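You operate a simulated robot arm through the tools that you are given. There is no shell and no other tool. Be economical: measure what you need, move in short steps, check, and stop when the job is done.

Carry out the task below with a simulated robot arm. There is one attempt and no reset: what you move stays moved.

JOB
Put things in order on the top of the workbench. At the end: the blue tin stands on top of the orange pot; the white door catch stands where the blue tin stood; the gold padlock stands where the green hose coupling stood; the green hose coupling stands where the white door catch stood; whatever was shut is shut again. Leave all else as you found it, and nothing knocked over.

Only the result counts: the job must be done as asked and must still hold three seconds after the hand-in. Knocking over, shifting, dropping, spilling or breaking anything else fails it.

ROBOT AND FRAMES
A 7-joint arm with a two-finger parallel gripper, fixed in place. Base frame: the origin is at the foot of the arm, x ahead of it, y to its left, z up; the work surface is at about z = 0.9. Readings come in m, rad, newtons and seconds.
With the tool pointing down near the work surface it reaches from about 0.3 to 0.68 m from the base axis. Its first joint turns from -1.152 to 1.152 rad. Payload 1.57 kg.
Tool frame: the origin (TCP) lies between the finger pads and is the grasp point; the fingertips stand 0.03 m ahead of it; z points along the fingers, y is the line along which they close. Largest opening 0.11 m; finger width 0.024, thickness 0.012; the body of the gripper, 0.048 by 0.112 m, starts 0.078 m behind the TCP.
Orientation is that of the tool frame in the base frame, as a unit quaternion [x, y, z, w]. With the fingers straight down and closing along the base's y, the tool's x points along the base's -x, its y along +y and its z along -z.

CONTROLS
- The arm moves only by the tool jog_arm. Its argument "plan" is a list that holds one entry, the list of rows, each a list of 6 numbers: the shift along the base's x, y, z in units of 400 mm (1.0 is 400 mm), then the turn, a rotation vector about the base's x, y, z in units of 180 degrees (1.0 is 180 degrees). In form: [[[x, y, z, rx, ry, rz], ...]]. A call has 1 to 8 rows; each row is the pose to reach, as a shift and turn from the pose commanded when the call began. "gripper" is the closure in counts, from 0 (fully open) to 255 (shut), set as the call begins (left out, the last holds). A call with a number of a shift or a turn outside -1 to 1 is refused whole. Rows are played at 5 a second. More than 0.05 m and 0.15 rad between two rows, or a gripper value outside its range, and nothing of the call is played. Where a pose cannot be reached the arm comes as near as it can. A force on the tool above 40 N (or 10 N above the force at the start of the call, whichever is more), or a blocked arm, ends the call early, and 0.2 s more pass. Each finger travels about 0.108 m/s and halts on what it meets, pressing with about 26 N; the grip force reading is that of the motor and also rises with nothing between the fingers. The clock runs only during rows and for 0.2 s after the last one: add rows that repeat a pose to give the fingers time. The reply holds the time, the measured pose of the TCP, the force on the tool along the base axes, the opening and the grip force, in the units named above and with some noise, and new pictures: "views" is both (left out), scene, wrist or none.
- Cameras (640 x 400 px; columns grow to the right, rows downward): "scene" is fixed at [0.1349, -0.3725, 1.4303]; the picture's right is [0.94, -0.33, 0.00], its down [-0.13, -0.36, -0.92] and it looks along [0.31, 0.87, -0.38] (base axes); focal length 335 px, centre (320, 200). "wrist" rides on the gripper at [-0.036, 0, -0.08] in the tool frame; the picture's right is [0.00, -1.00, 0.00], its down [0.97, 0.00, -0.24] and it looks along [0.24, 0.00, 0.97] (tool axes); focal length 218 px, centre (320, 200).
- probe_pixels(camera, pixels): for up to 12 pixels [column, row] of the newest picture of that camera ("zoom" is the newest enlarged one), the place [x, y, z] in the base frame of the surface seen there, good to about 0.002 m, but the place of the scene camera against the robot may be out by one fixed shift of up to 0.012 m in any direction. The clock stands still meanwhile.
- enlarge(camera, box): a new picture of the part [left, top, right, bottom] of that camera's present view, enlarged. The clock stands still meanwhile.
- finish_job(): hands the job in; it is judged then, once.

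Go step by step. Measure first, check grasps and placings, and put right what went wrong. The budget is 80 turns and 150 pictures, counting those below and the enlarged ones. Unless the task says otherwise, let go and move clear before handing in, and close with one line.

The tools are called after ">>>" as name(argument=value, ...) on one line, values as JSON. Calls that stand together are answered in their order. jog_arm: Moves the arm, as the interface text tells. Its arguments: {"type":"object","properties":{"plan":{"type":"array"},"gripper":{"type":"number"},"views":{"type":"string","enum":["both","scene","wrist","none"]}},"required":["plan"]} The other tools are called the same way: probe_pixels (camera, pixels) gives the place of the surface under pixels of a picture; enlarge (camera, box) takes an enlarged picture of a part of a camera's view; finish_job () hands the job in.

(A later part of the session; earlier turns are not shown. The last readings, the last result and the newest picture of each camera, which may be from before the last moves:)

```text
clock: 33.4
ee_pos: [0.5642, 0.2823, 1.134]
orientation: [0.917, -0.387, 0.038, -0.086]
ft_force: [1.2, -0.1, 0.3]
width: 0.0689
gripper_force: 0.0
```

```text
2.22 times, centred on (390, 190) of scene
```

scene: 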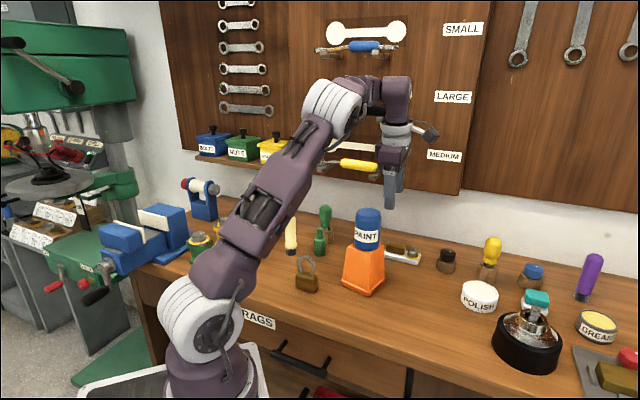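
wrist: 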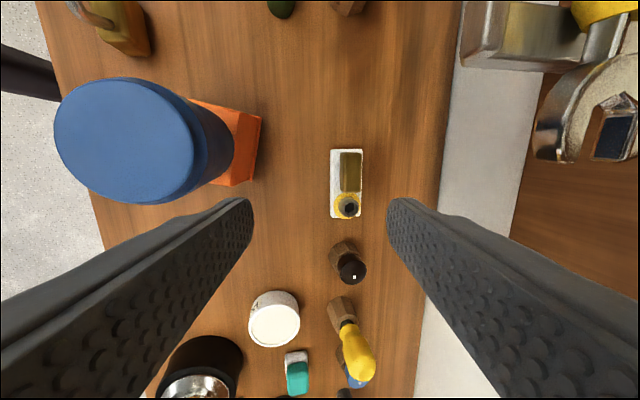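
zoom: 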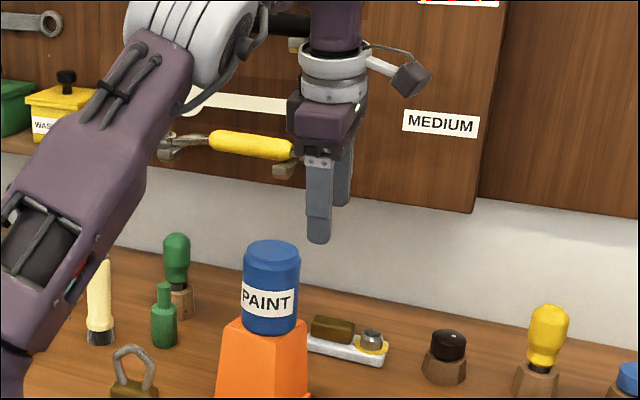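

The bracket now points right, free. The wrist camera sees the hook (510,60) and jaw (560,140) to the upper right; I probe them and the block from this accurate camera.

>>> probe_pixels(camera="wrist", pixels=[[470, 40], [500, 65], [540, 140], [560, 160], [600, 110], [341, 153], [360, 153], [360, 190], [341, 190], [350, 172], [332, 152], [333, 216]])

>>> enlarge(camera="wrist", box=[300, 130, 400, 230])

```text
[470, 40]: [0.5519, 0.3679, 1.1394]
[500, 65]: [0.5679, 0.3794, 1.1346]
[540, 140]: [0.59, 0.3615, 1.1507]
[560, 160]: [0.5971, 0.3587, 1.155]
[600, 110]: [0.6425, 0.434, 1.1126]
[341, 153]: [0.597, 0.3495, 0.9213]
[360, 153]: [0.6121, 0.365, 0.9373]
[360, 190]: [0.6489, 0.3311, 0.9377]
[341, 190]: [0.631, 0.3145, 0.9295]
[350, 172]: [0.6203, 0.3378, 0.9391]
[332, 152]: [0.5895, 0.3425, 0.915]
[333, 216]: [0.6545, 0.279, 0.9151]
```

```text
4.00 times, centred on (350, 180) of wrist
```

zoom: 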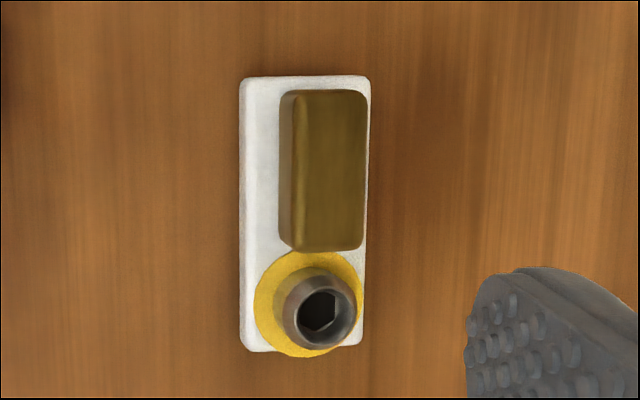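

The jaw tip is at (0.597,0.359,1.155), close to where the wrist must go. I'll approach from the side away from it, adding an 8° lean away from it and 3° more outward tilt, fingers narrowed to ~0.047.

>>> jog_arm(plan=[[[0.05, -0.022, -0.045, 0.011, 0.005, 0], [0.1, -0.044, -0.09, 0.022, 0.01, 0], [0.15, -0.066, -0.14, 0.033, 0.015, 0], [0.2, -0.087, -0.185, 0.0433, 0.0193, 0], [0.2, -0.087, -0.185, 0.0433, 0.0193, 0]]], gripper=146)

>>> enlarge(camera="scene", box=[310, 100, 470, 280])

```text
clock: 34.6
ee_pos: [0.6424, 0.2508, 1.059]
orientation: [0.91, -0.392, -0.016, -0.137]
ft_force: [-0.7, -0.3, -0.1]
width: 0.047
gripper_force: 0.2
```

scene: 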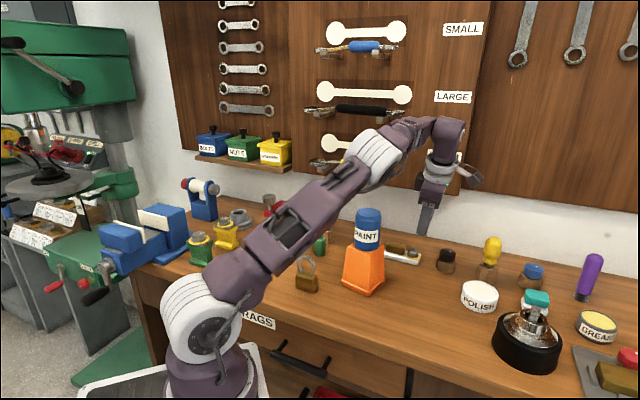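
wrist: 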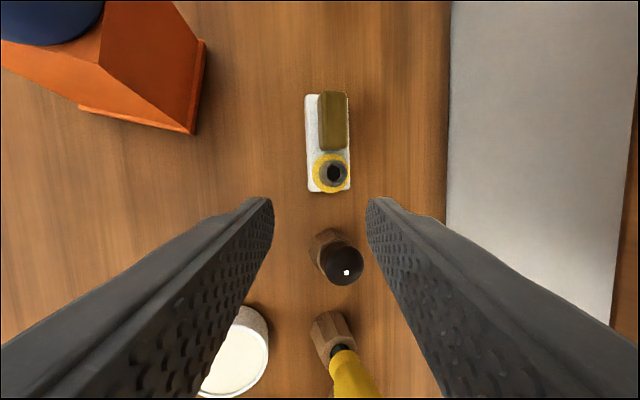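

```text
2.22 times, centred on (390, 190) of scene
```

zoom: 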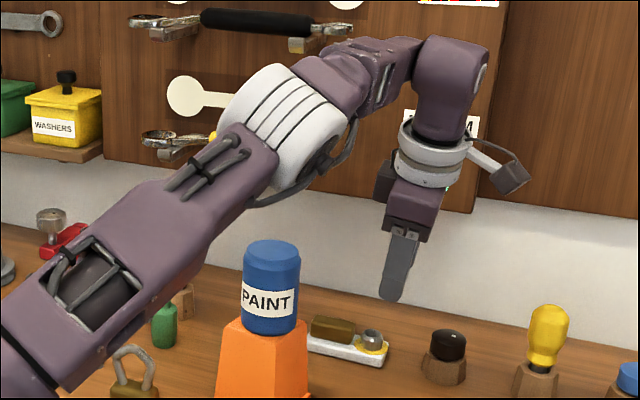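

Good clearance. I probe the knob top (342,262) and the block/stud tops once more before descending.

>>> probe_pixels(camera="wrist", pixels=[[342, 262], [325, 93], [344, 93], [345, 147], [325, 148], [335, 120], [334, 165], [308, 96], [309, 190], [348, 190]])

```text
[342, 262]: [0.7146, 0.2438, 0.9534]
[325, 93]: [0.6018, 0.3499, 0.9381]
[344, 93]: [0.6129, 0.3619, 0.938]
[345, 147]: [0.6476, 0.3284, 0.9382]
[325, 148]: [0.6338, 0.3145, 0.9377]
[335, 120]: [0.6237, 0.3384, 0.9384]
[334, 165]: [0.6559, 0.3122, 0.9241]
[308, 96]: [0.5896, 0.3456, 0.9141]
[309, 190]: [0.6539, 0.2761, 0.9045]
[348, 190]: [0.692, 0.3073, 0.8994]
```

The block's centre is (0.624,0.339), top 0.938; I aim at (0.631,0.332), approaching laterally at z=0.985.

>>> jog_arm(plan=[[[0.005, 0.043, -0.0975, 0, 0, 0], [-0.0025, 0.086, -0.1725, 0, 0, 0], [-0.015, 0.148, -0.185, 0, 0, 0], [-0.03, 0.2025, -0.185, 0, 0, 0], [-0.03, 0.2025, -0.185, 0, 0, 0]]])

>>> enlarge(camera="scene", box=[310, 100, 470, 280])

```text
clock: 35.8
ee_pos: [0.6328, 0.33, 0.9861]
orientation: [0.91, -0.391, -0.015, -0.137]
ft_force: [-0.5, 0.1, -0.6]
width: 0.0467
gripper_force: 0.0
```

scene: 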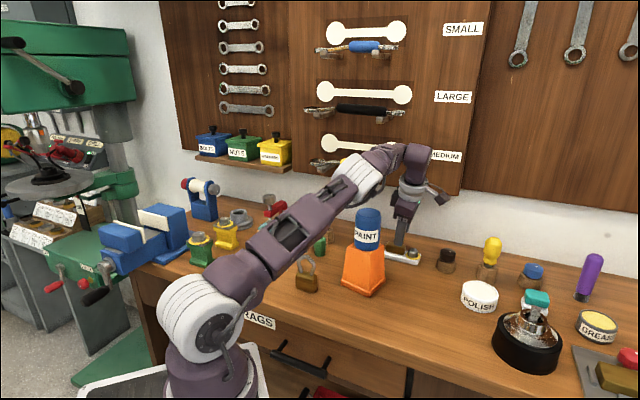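
wrist: 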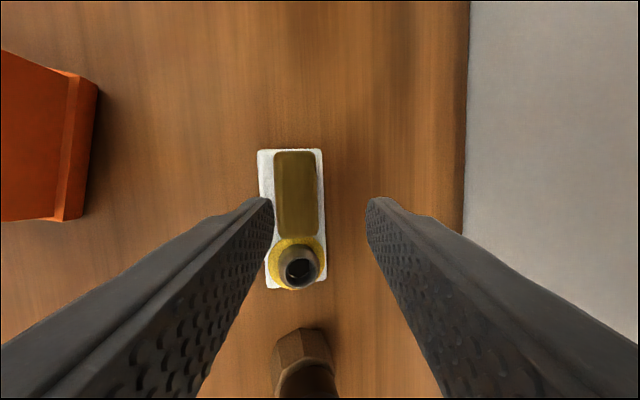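

```text
2.22 times, centred on (390, 190) of scene
```

zoom: 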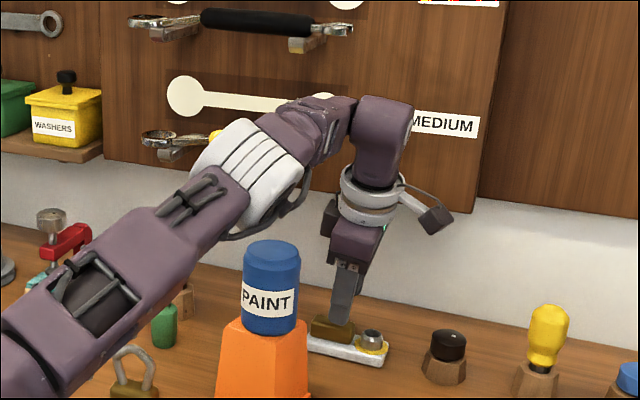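

No contact. The block lies about 6 mm inward of the finger midline, which I'll correct. I check elbow-to-tin clearance before descending.

>>> probe_pixels(camera="zoom", pixels=[[235, 234], [255, 230], [285, 210], [265, 195], [250, 210], [272, 245], [272, 262], [300, 190]])

```text
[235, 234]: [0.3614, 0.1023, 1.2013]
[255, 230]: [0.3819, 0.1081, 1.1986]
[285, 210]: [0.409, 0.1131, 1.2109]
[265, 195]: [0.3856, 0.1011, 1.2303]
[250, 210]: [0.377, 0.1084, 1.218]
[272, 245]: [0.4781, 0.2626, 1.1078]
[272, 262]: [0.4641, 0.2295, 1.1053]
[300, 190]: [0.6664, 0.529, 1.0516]
```

The elbow (r≈0.4, z 1.2) is well clear of the tin. I reduce the outward tilt to 8°, shift 3–4 mm inward and descend to z≈0.954.

>>> jog_arm(plan=[[[-0.006, -0.006, 0, -0.0234, 0.0238, 0], [-0.008, -0.006, -0.03, -0.0234, 0.0238, 0], [-0.008, -0.006, -0.06, -0.0234, 0.0238, 0], [-0.008, -0.006, -0.078, -0.0234, 0.0238, 0], [-0.008, -0.006, -0.078, -0.0234, 0.0238, 0]]])

>>> enlarge(camera="scene", box=[350, 190, 450, 280])

```text
clock: 37.0
ee_pos: [0.6236, 0.3267, 0.9549]
orientation: [0.913, -0.397, -0.035, -0.089]
ft_force: [0.9, -0.2, 0.0]
width: 0.0469
gripper_force: 0.1
out of reach, approached as far as the arm can: row 1, 2, 3, 4, 5
```

scene: 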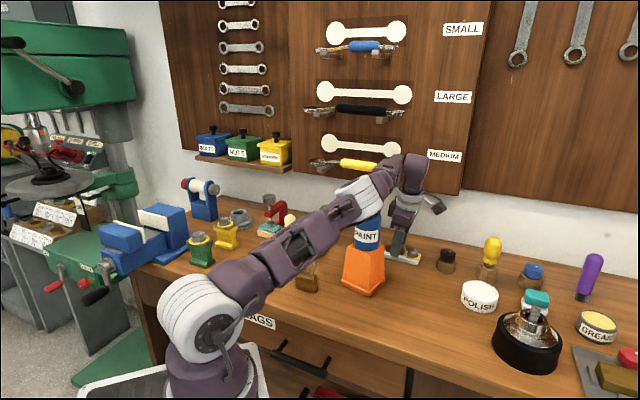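
wrist: 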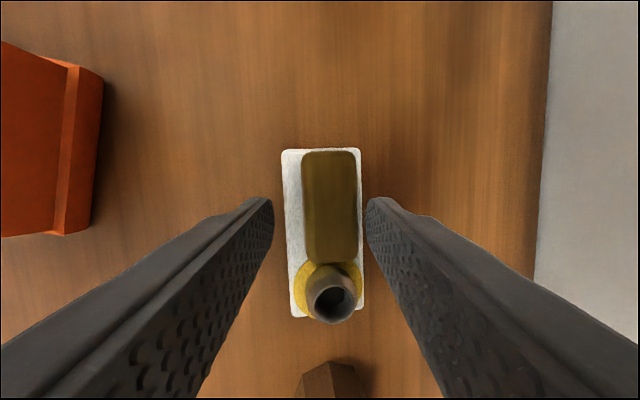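

```text
4.44 times, centred on (400, 235) of scene
```

zoom: 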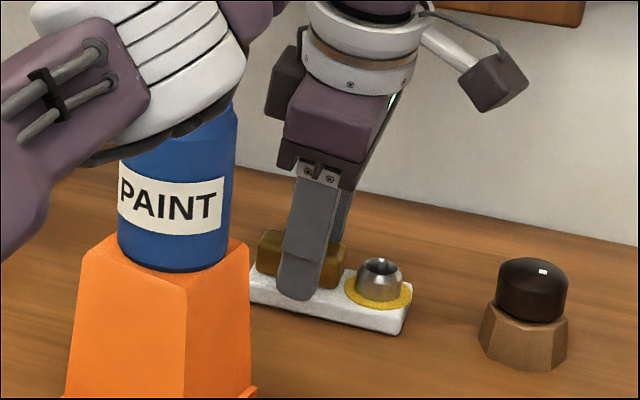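

The arm is stretched at this tilt and the elbow is low near the tin. I put back 5° of outward tilt to raise the elbow, keeping the TCP at the block.

>>> jog_arm(plan=[[[0.003, 0.003, 0.008, 0.01, -0.01, 0], [0.006, 0.006, 0.006, 0.02, -0.02, 0], [0.006, 0.006, 0.006, 0.02, -0.02, 0]]])

>>> enlarge(camera="scene", box=[340, 170, 450, 270])

```text
clock: 37.8
ee_pos: [0.6249, 0.3289, 0.9589]
orientation: [0.91, -0.393, -0.019, -0.13]
ft_force: [0.2, 0.4, 0.2]
width: 0.0469
gripper_force: 0.0
```

scene: 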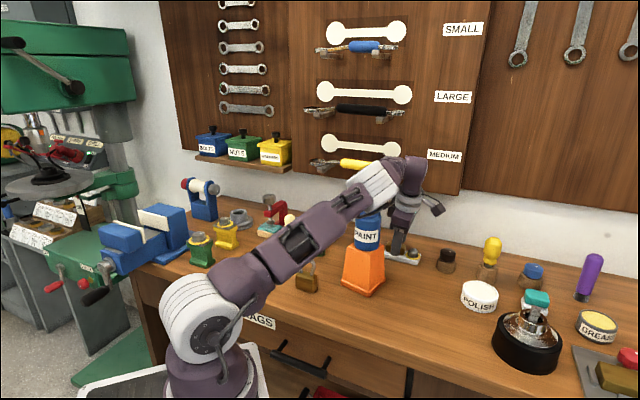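
wrist: 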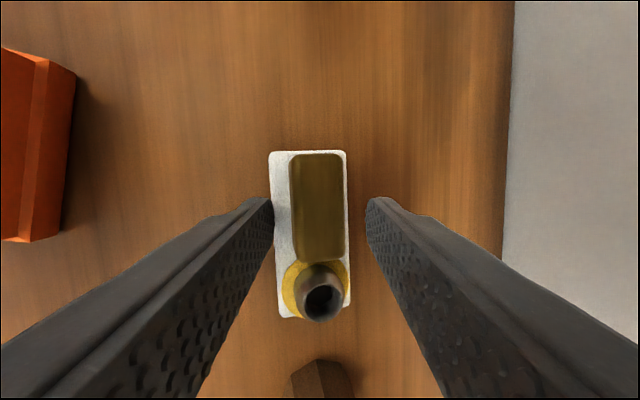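

```text
4.00 times, centred on (395, 220) of scene
```

zoom: 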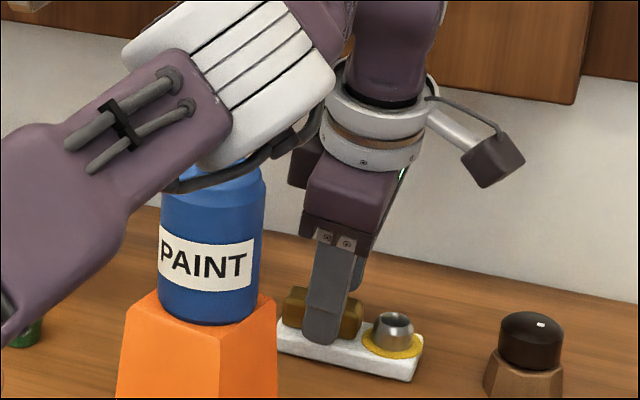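

The block is now centred between the fingers (290–347 vs 273–367). I check the elbow's height, lower 3 mm and close.

>>> probe_pixels(camera="zoom", pixels=[[205, 175], [270, 148], [215, 150], [100, 230], [195, 215]])

>>> jog_arm(plan=[[[0, 0, -0.007, 0, 0, 0], [0, 0, -0.007, 0, 0, 0], [0, 0, -0.007, 0, 0, 0], [0, 0, -0.007, 0, 0, 0]]], gripper=255)

>>> enlarge(camera="scene", box=[340, 170, 450, 270])

```text
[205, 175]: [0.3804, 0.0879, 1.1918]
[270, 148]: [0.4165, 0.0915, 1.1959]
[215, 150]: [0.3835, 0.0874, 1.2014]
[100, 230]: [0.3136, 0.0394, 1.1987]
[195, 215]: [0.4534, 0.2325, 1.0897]
```

```text
clock: 38.8
ee_pos: [0.6259, 0.3295, 0.9566]
orientation: [0.91, -0.392, -0.018, -0.131]
ft_force: [-5.2, 2.5, 27.0]
width: 0.0288
gripper_force: 26.7
```

scene: 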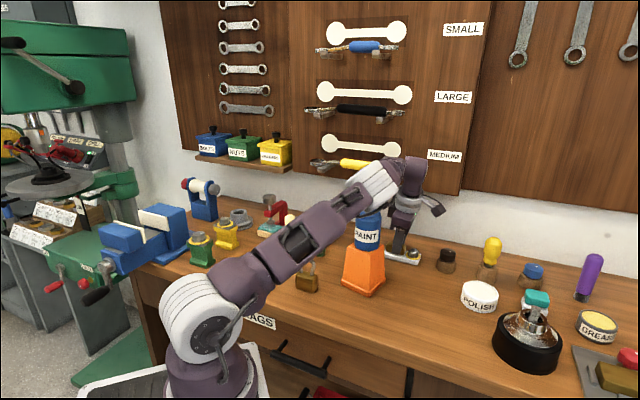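
wrist: 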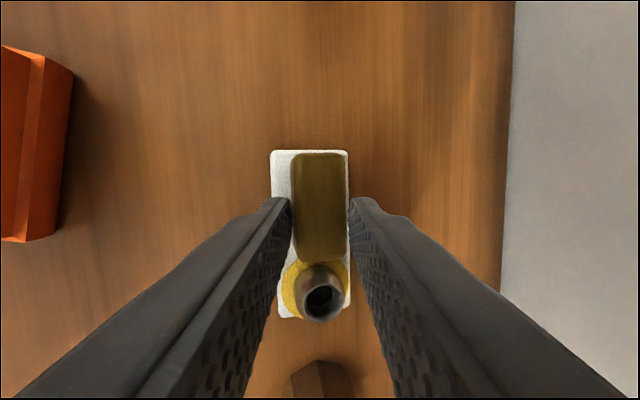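

```text
4.00 times, centred on (395, 220) of scene
```

zoom: 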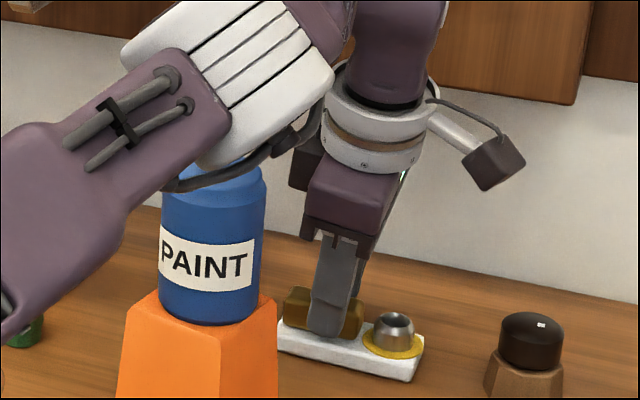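

Gripped (0.0288 m, 26.7 N). I lift 25 mm and check the hold.

>>> jog_arm(plan=[[[0, 0, 0.02, 0, 0, 0], [0, 0, 0.04, 0, 0, 0], [0.003, -0.003, 0.065, 0, 0, 0], [0.003, -0.003, 0.065, 0, 0, 0]]])

>>> enlarge(camera="scene", box=[340, 170, 450, 270])

```text
clock: 39.8
ee_pos: [0.6265, 0.327, 0.9782]
orientation: [0.911, -0.392, -0.019, -0.129]
ft_force: [0.1, 0.3, -4.8]
width: 0.0259
gripper_force: 26.0
```

scene: 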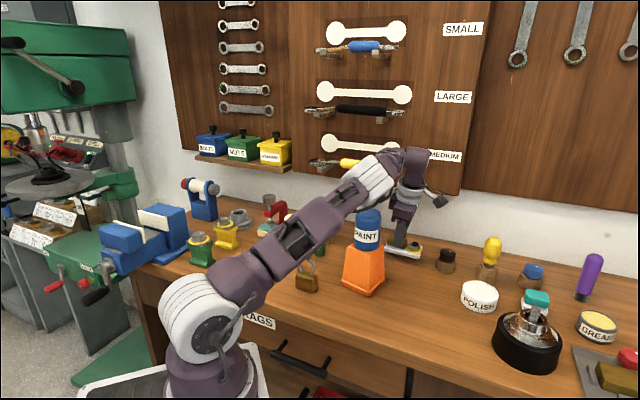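
wrist: 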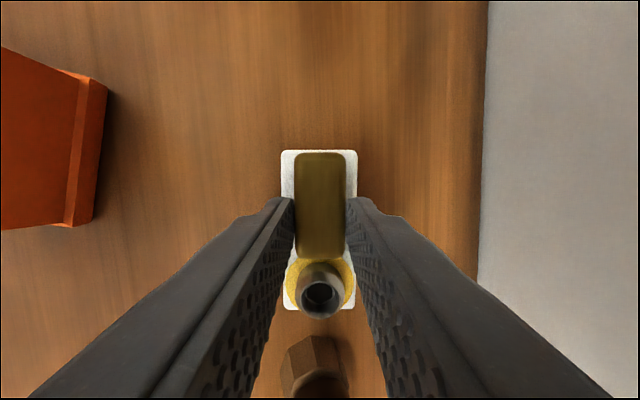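

```text
4.00 times, centred on (395, 220) of scene
```

zoom: 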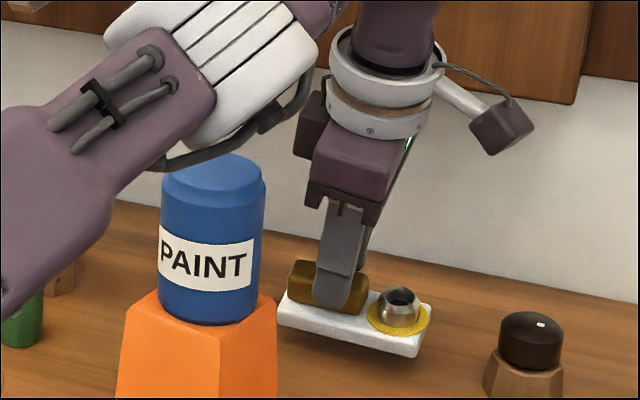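

The catch is held, aligned with the pads. I slide back out by the approach route, then over to the tin's old spot at height.

>>> jog_arm(plan=[[[0.026, -0.055, 0.0175, 0, 0, 0], [0.039, -0.1125, 0.0425, 0, 0, 0], [0.046, -0.155, 0.1175, 0, 0, 0], [0.034, -0.1925, 0.205, 0, 0, 0], [-0.041, -0.255, 0.255, 0, 0, 0], [-0.116, -0.34, 0.28, 0, 0, 0], [-0.19, -0.425, 0.28, 0, 0, 0], [-0.24, -0.5, 0.28, 0, 0, 0]]])

>>> enlarge(camera="scene", box=[300, 130, 480, 330])

```text
clock: 41.6
ee_pos: [0.5283, 0.1285, 1.0926]
orientation: [0.91, -0.392, -0.018, -0.13]
ft_force: [0.1, 0.2, -3.9]
width: 0.0258
gripper_force: 26.0
```

scene: 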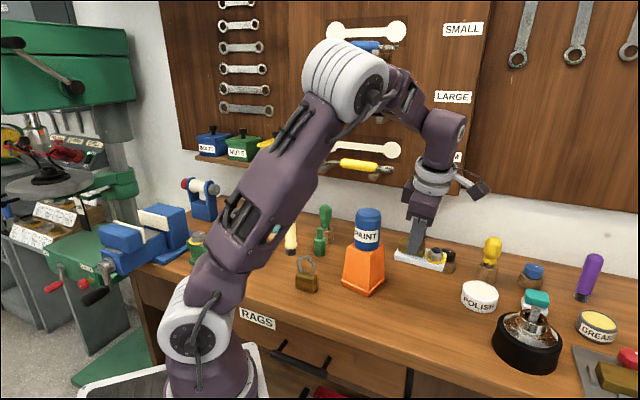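
wrist: 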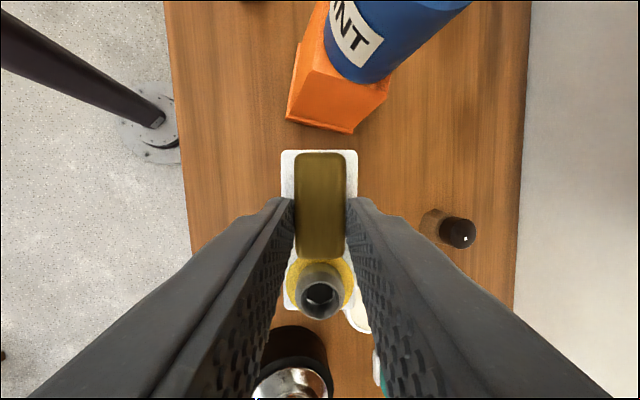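

```text
2.00 times, centred on (390, 230) of scene
```

zoom: 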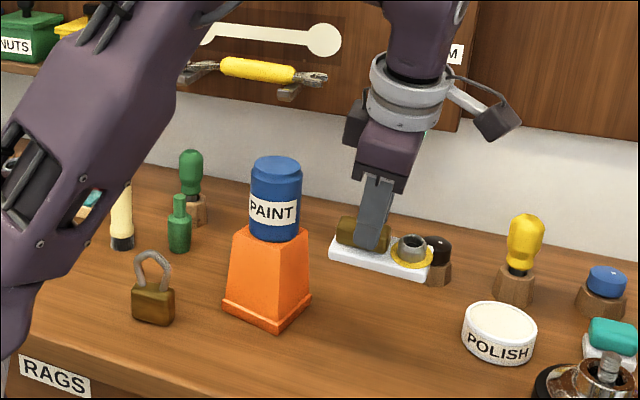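

Still held. I take out the 13° outward tilt so the plate lies level, and probe the plate and the POLISH tin.

>>> jog_arm(plan=[[[0, 0, 0, -0.0256, 0.026, 0], [0, 0, 0, -0.0512, 0.0521, 0], [0, 0, 0, -0.0512, 0.0521, 0]]])

>>> probe_pixels(camera="wrist", pixels=[[285, 154], [354, 154], [285, 190], [288, 306], [298, 158], [344, 158], [320, 200], [320, 285], [352, 190]])

>>> probe_pixels(camera="scene", pixels=[[463, 298], [479, 312], [496, 305], [479, 288], [395, 254], [443, 268], [420, 263]])

>>> enlarge(camera="scene", box=[370, 200, 480, 290])

```text
clock: 42.4
ee_pos: [0.5295, 0.127, 1.0934]
orientation: [0.913, -0.402, -0.061, -0.023]
ft_force: [-0.2, 0.0, -4.0]
width: 0.0255
gripper_force: 26.7
```

scene: 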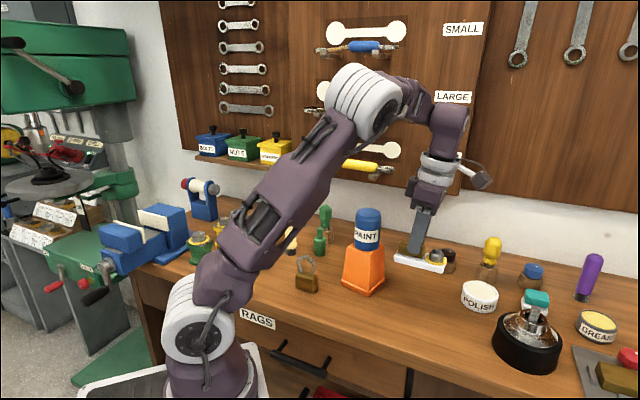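
wrist: 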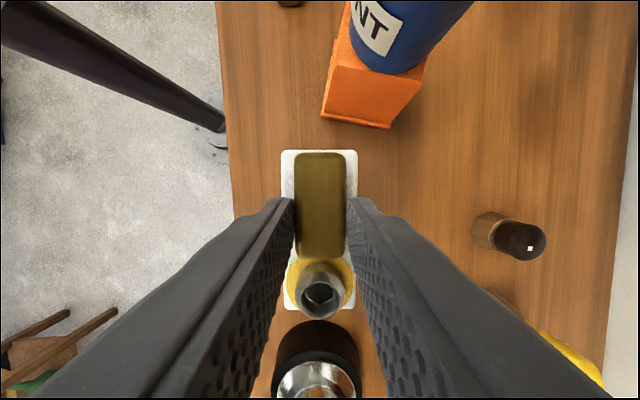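

```text
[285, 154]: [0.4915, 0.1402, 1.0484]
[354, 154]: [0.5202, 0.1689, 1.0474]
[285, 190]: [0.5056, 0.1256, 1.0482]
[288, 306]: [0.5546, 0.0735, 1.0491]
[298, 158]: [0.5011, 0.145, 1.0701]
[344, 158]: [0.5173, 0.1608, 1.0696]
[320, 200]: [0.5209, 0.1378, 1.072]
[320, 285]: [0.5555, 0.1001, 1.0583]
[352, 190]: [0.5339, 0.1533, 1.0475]
```

```text
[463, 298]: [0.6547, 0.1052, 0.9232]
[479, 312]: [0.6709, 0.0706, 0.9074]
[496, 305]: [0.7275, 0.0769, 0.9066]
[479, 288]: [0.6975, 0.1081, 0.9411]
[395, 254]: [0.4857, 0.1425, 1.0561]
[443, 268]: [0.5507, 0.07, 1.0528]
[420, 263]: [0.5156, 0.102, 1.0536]
```

```text
4.44 times, centred on (425, 245) of scene
```

zoom: 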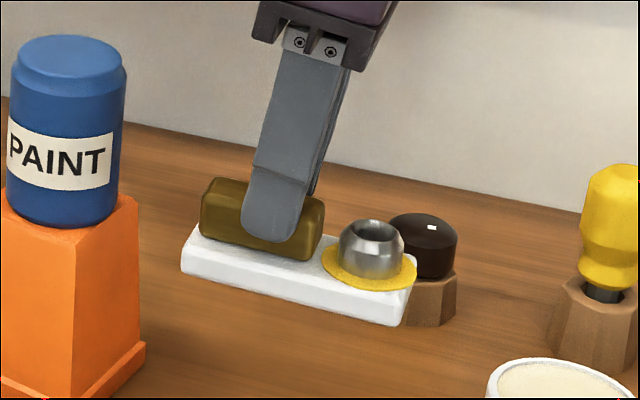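

The plate is level (corners z 1.047–1.049), its centre is (0.538,0.1206). I shift by (-0.001,-0.009) and lower 130 mm.

>>> jog_arm(plan=[[[-0.0025, -0.0225, -0.05, 0, 0, 0], [-0.0025, -0.0225, -0.14, 0, 0, 0], [-0.0025, -0.0225, -0.23, 0, 0, 0], [-0.0025, -0.0225, -0.29, 0, 0, 0], [-0.0025, -0.0225, -0.317, 0, 0, 0], [-0.0025, -0.0225, -0.325, 0, 0, 0], [-0.0025, -0.0225, -0.325, 0, 0, 0]]])

>>> enlarge(camera="scene", box=[370, 240, 480, 330])

```text
clock: 44.0
ee_pos: [0.531, 0.1181, 0.9615]
orientation: [0.913, -0.402, -0.061, -0.024]
ft_force: [-0.9, -0.2, -3.8]
width: 0.0255
gripper_force: 26.1
```

scene: 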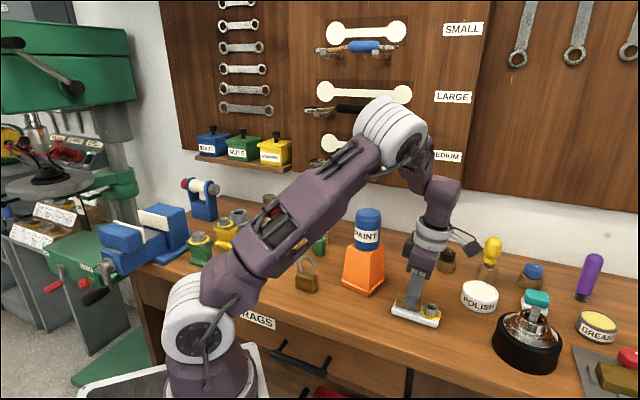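
wrist: 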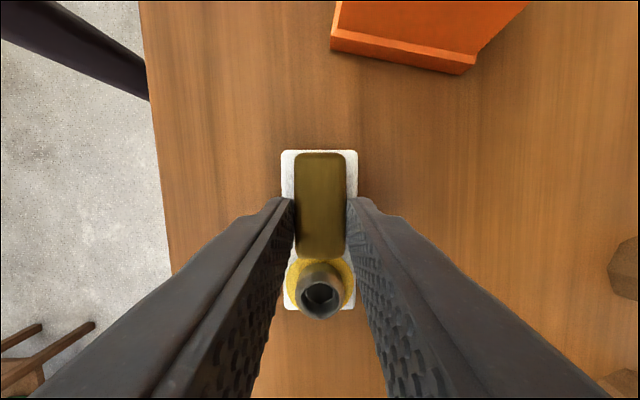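

```text
4.44 times, centred on (425, 285) of scene
```

zoom: 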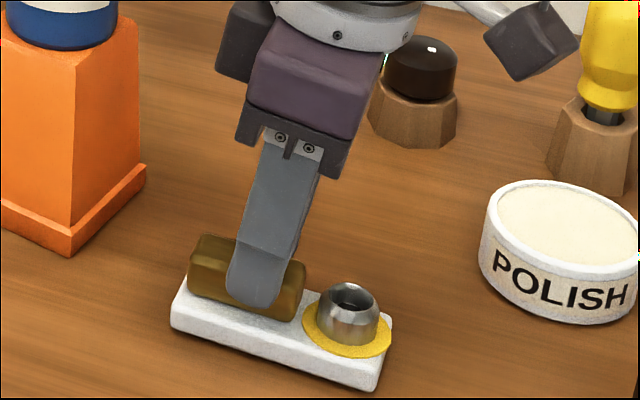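

Just above the bench with no contact yet. I lower in small steps until force shows.

>>> jog_arm(plan=[[[0, 0, -0.005, 0, 0, 0], [0, 0, -0.005, 0, 0, 0]]], views="none")

>>> jog_arm(plan=[[[0, 0, -0.003, 0, 0, 0], [0, 0, -0.003, 0, 0, 0]]], views="none")

```text
clock: 44.6
ee_pos: [0.5303, 0.1181, 0.9614]
orientation: [0.913, -0.402, -0.062, -0.024]
ft_force: [0.2, -0.9, 0.0]
width: 0.026
gripper_force: 25.8
```

```text
clock: 45.2
ee_pos: [0.5293, 0.1182, 0.9596]
orientation: [0.913, -0.402, -0.061, -0.023]
ft_force: [-1.9, -2.9, 13.2]
width: 0.0258
gripper_force: 26.5
```

Contact at ~13 N. I open and rise straight up.

>>> jog_arm(plan=[[[0, 0, 0.003, 0, 0, 0], [0, 0, 0.003, 0, 0, 0], [0, 0, 0.003, 0, 0, 0]]], gripper=130, views="none")

>>> jog_arm(plan=[[[0.005, -0.005, 0.05, 0, 0, 0], [0.01, -0.01, 0.12, 0, 0, 0], [0.01, -0.01, 0.24, 0, 0, 0], [0.01, -0.01, 0.36, 0, 0, 0], [-0.02, 0.03, 0.46, 0, 0, 0], [-0.02, 0.03, 0.46, 0, 0, 0]]])

>>> enlarge(camera="scene", box=[280, 190, 460, 340])

```text
clock: 46.0
ee_pos: [0.5308, 0.1181, 0.9603]
orientation: [0.913, -0.402, -0.062, -0.023]
ft_force: [0.2, -0.2, -0.2]
width: 0.054
gripper_force: 0.0
```

```text
clock: 47.4
ee_pos: [0.5228, 0.1297, 1.1482]
orientation: [0.914, -0.401, -0.062, -0.024]
ft_force: [0.3, -0.2, -0.1]
width: 0.0541
gripper_force: 0.0
```

scene: 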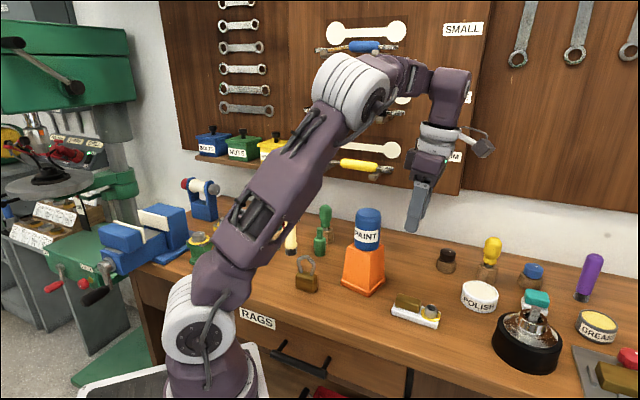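
wrist: 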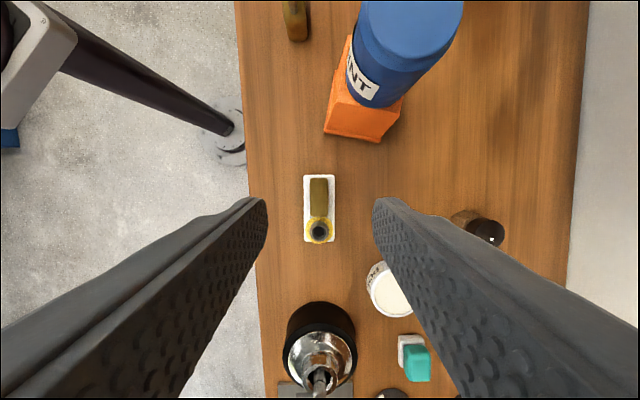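

```text
2.67 times, centred on (370, 265) of scene
```

zoom: 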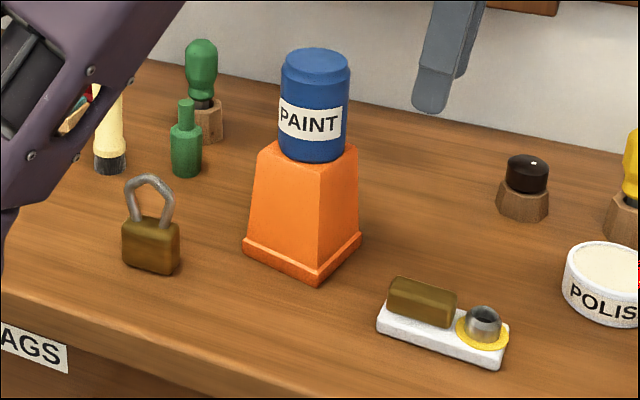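

The catch now lies on the tin's old spot. Next the green coupling: I unlean the tool, yaw to +60° (so a later tilt lies in the pads' plane), and move above it.

>>> probe_pixels(camera="wrist", pixels=[[305, 177], [333, 177], [305, 240], [332, 241]])

>>> jog_arm(plan=[[[-0.02, 0.02, 0.04, -0.0297, -0.0293, 0], [-0.04, 0.04, 0.08, -0.0297, -0.0293, 0], [-0.04, 0.04, 0.08, -0.0297, -0.0293, 0]]], views="none")

>>> jog_arm(plan=[[[0, 0, 0, 0, 0, -0.045], [0, 0, 0, 0, 0, -0.09], [0, 0, 0, 0, 0, -0.135], [0, 0, 0, 0, 0, -0.18], [0, 0, 0, 0, 0, -0.225], [0, 0, 0, 0, 0, -0.27], [0, 0, 0, 0, 0, -0.315], [0, 0, 0, 0, 0, -0.36]]], views="none")

>>> jog_arm(plan=[[[-0.05, 0.08, 0, 0, 0, -0.027], [-0.1, 0.16, 0, 0, 0, -0.054], [-0.15, 0.24, 0, 0, 0, -0.054], [-0.18, 0.34, 0, 0, 0, -0.054], [-0.2, 0.44, 0, 0, 0, -0.054], [-0.2, 0.5, 0, 0, 0, -0.054], [-0.2, 0.5, 0, 0, 0, -0.054]]])

```text
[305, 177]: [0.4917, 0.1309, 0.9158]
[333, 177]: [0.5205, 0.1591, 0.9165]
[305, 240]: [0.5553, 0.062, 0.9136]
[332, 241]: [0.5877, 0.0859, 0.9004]
```

```text
clock: 48.2
ee_pos: [0.5051, 0.1472, 1.1774]
orientation: [0.915, -0.403, -0.001, 0.002]
ft_force: [0.8, -0.2, -0.6]
width: 0.0541
gripper_force: 0.1
```

```text
clock: 50.0
ee_pos: [0.5062, 0.1461, 1.1763]
orientation: [-0.556, 0.831, 0.001, 0.0]
ft_force: [-0.3, 0.4, -0.1]
width: 0.054
gripper_force: 0.1
```

```text
clock: 51.6
ee_pos: [0.427, 0.3447, 1.1779]
orientation: [-0.484, 0.875, 0.001, 0.0]
ft_force: [0.5, -0.4, 0.1]
width: 0.0536
gripper_force: 0.0
```

scene: 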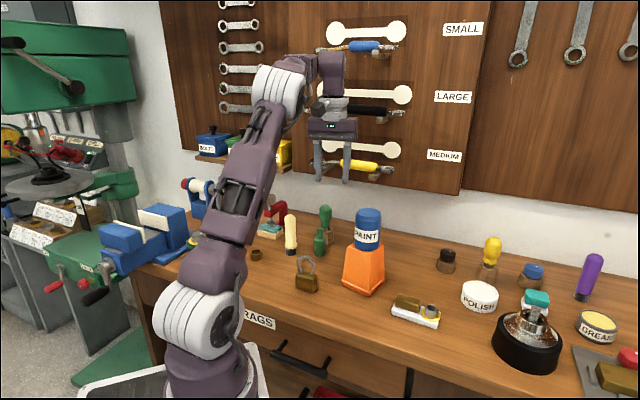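
wrist: 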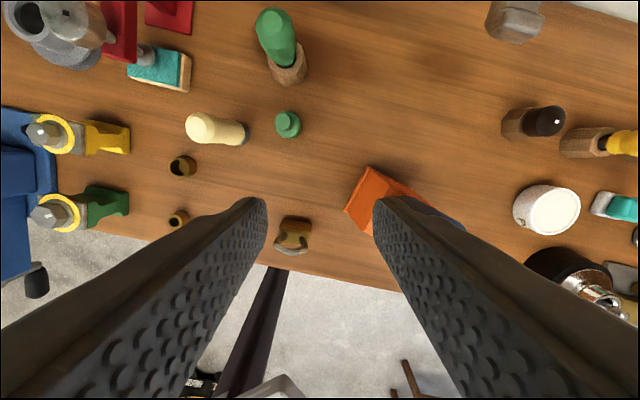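

The catch's centre is (0.539,0.1095), good. The coupling is now at (288,124) in the wrist view, brush left, screwdriver stand above; I probe these and the padlock.

>>> probe_pixels(camera="wrist", pixels=[[290, 119], [277, 124], [301, 126], [288, 136], [244, 132], [205, 128], [287, 82], [293, 62], [292, 225], [280, 240], [308, 235], [292, 245]])

>>> enlarge(camera="wrist", box=[180, 60, 340, 260])

```text
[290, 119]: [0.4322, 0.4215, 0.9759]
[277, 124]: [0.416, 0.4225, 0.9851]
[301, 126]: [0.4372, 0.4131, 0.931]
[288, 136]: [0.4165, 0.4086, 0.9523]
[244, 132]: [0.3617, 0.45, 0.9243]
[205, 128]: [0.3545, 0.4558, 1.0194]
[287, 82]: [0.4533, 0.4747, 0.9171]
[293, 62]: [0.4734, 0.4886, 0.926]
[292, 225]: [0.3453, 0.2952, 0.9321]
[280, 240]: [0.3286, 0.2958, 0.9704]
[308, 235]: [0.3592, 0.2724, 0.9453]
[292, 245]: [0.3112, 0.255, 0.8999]
```

```text
2.00 times, centred on (260, 160) of wrist
```

zoom: 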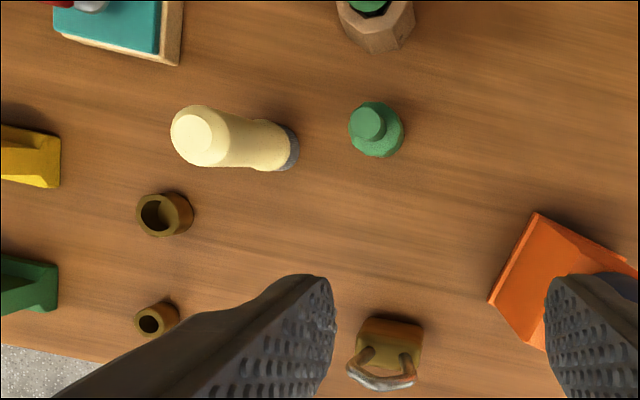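

Coupling centre ≈(0.423,0.418), body shoulder at 0.953; the brush top (1.02) is close by, so I'll grip at TCP z≈0.957. I move above with a 14° tilt first.

>>> jog_arm(plan=[[[-0.003, 0.06, -0.04, 0.022, -0.0138, 0], [-0.008, 0.12, -0.1, 0.044, -0.0276, 0], [-0.015, 0.174, -0.17, 0.0659, -0.0413, 0], [-0.015, 0.174, -0.195, 0.0659, -0.0413, 0], [-0.015, 0.174, -0.195, 0.0659, -0.0413, 0]]])

>>> enlarge(camera="scene", box=[240, 120, 400, 300])

```text
clock: 52.8
ee_pos: [0.4213, 0.4166, 1.0987]
orientation: [-0.481, 0.868, 0.061, 0.106]
ft_force: [0.4, -0.3, -0.8]
width: 0.054
gripper_force: 0.0
```

scene: 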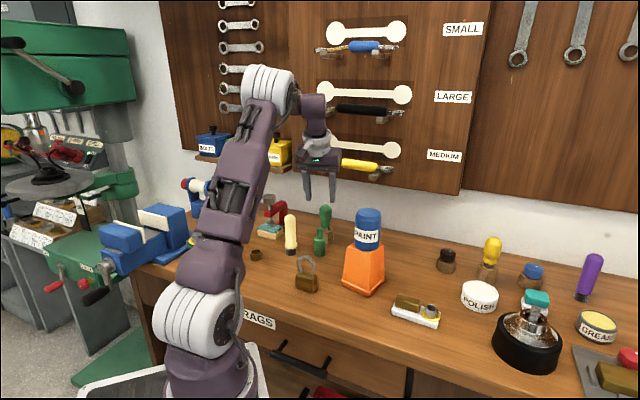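
wrist: 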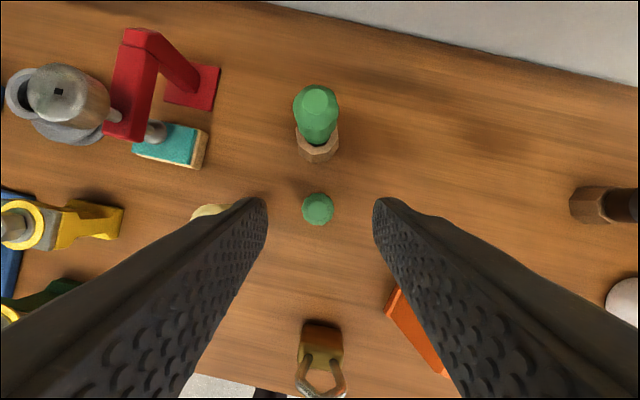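

```text
2.22 times, centred on (320, 210) of scene
```

zoom: 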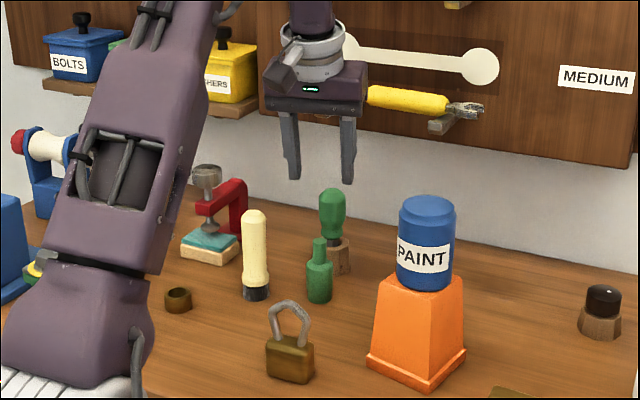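

>>> probe_pixels(camera="wrist", pixels=[[317, 203], [303, 209], [332, 209], [318, 195], [318, 223], [317, 210], [315, 100], [318, 140], [205, 210]])

>>> enlarge(camera="wrist", box=[270, 160, 370, 240])

```text
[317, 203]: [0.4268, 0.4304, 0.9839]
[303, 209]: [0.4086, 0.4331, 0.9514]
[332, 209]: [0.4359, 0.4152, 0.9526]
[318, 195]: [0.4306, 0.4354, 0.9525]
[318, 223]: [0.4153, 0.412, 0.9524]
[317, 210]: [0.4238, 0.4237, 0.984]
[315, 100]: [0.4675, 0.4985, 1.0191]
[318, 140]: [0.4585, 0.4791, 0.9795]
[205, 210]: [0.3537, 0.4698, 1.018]
```

```text
5.00 times, centred on (320, 200) of wrist
```

zoom: 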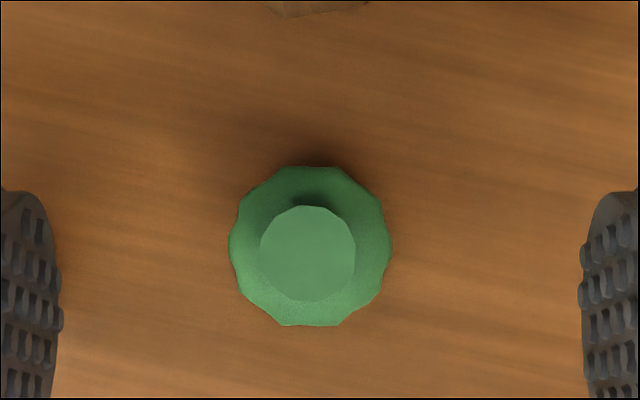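

Coupling centre is (0.4228,0.424), body diameter ≈0.033. I descend to z≈0.957 with the small correction.

>>> jog_arm(plan=[[[0, 0.011, -0.09, 0, 0, 0], [0, 0.011, -0.18, 0, 0, 0], [0, 0.011, -0.27, 0, 0, 0], [0, 0.011, -0.32, 0, 0, 0], [0, 0.011, -0.355, 0, 0, 0], [0, 0.011, -0.355, 0, 0, 0]]])

>>> enlarge(camera="scene", box=[260, 170, 380, 280])

```text
clock: 54.2
ee_pos: [0.4223, 0.4198, 0.9564]
orientation: [-0.482, 0.868, 0.06, 0.106]
ft_force: [-1.0, 0.0, 0.1]
width: 0.054
gripper_force: 0.0
```

scene: 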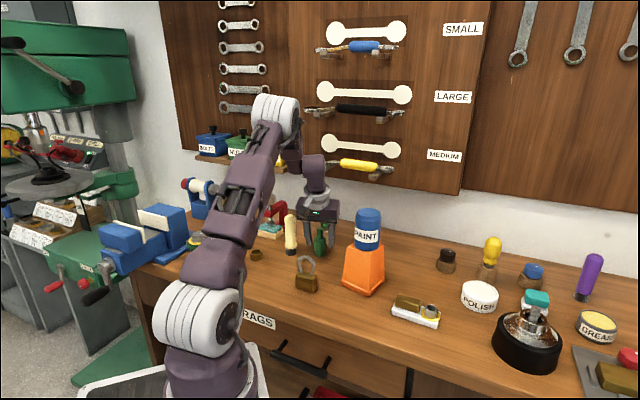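
wrist: 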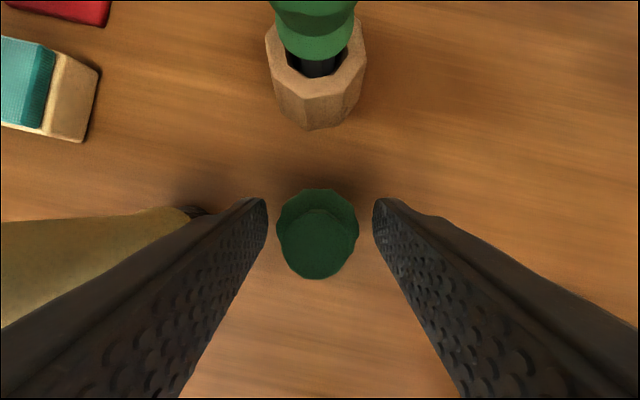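

```text
3.64 times, centred on (320, 225) of scene
```

zoom: 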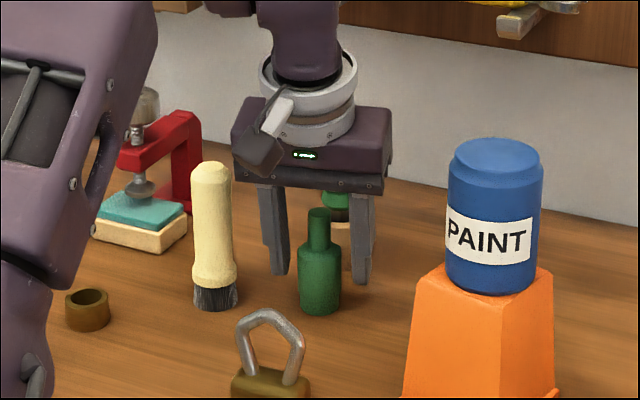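

The coupling is between the fingers with clearance all round. I close, then lift.

>>> jog_arm(plan=[[[0, 0, 0, 0, 0, 0], [0, 0, 0, 0, 0, 0], [0, 0, 0, 0, 0, 0]]], gripper=255, views="none")

>>> jog_arm(plan=[[[0, 0, 0.1, 0, 0, 0], [0, 0, 0.2, 0, 0, 0], [0, 0, 0.3, 0, 0, 0], [0, 0, 0.4, 0, 0, 0], [0, 0, 0.4, 0, 0, 0]]])

>>> enlarge(camera="scene", box=[260, 140, 380, 280])

```text
clock: 55.0
ee_pos: [0.4222, 0.4212, 0.9569]
orientation: [-0.481, 0.868, 0.06, 0.107]
ft_force: [0.1, -0.9, -0.6]
width: 0.0323
gripper_force: 25.9
```

```text
clock: 56.2
ee_pos: [0.4223, 0.4186, 1.1161]
orientation: [-0.481, 0.868, 0.059, 0.107]
ft_force: [0.7, 0.0, -0.7]
width: 0.0321
gripper_force: 25.7
```

scene: 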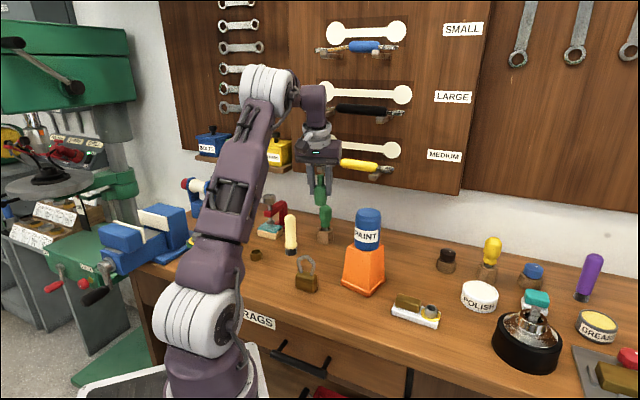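
wrist: 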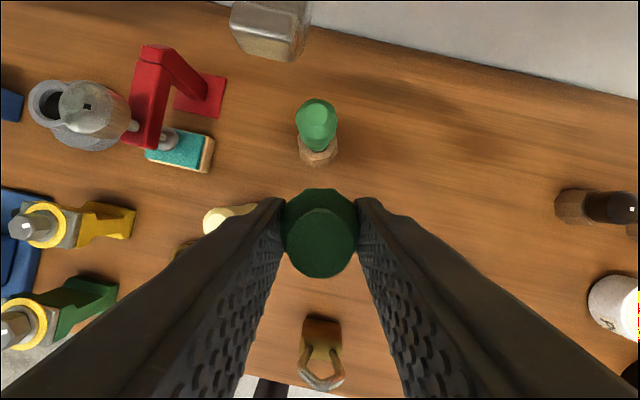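

```text
2.86 times, centred on (320, 210) of scene
```

zoom: 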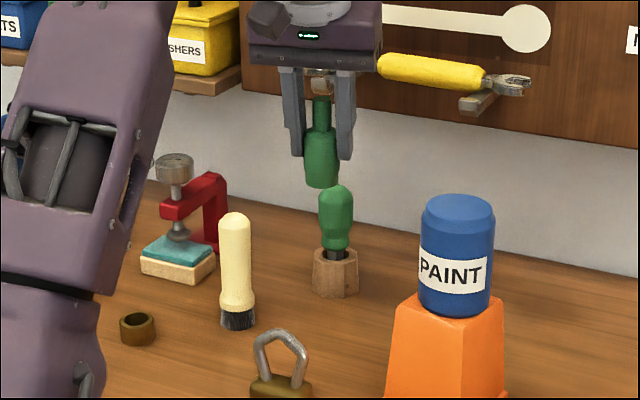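

Held firmly. I carry it around at height, clear of the hung tool, to the far right side of the pot.

>>> jog_arm(plan=[[[-0.005, -0.0875, 0.06, 0, 0, 0], [-0.005, -0.1875, 0.12, 0, 0, 0], [-0.005, -0.3, 0.16, 0, 0, 0], [0.02, -0.4125, 0.17, 0, 0, 0], [0.0825, -0.5125, 0.17, 0, 0, 0], [0.1825, -0.575, 0.17, 0, 0, 0], [0.295, -0.575, 0.16, 0, 0, 0], [0.395, -0.55, 0.12, 0, 0, 0]]])

>>> enlarge(camera="scene", box=[310, 100, 470, 280])

```text
clock: 58.0
ee_pos: [0.5787, 0.2003, 1.1663]
orientation: [-0.482, 0.868, 0.06, 0.106]
ft_force: [-0.1, 0.4, -0.1]
width: 0.0322
gripper_force: 25.8
```

scene: 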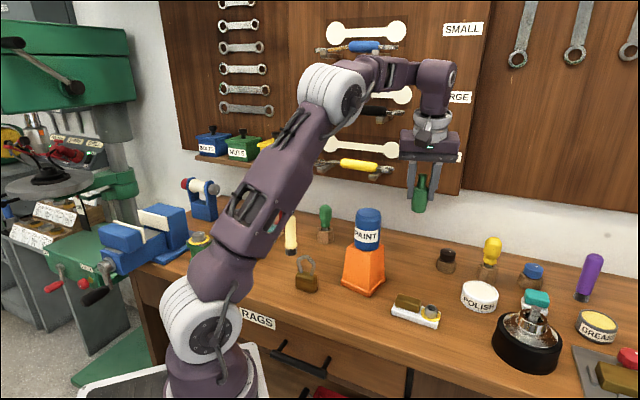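
wrist: 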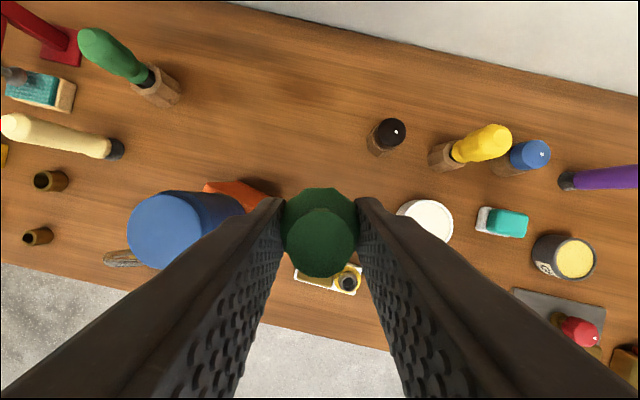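

```text
2.22 times, centred on (390, 190) of scene
```

zoom: 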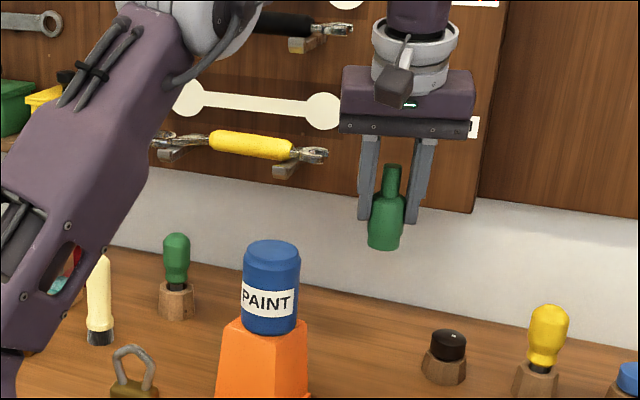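

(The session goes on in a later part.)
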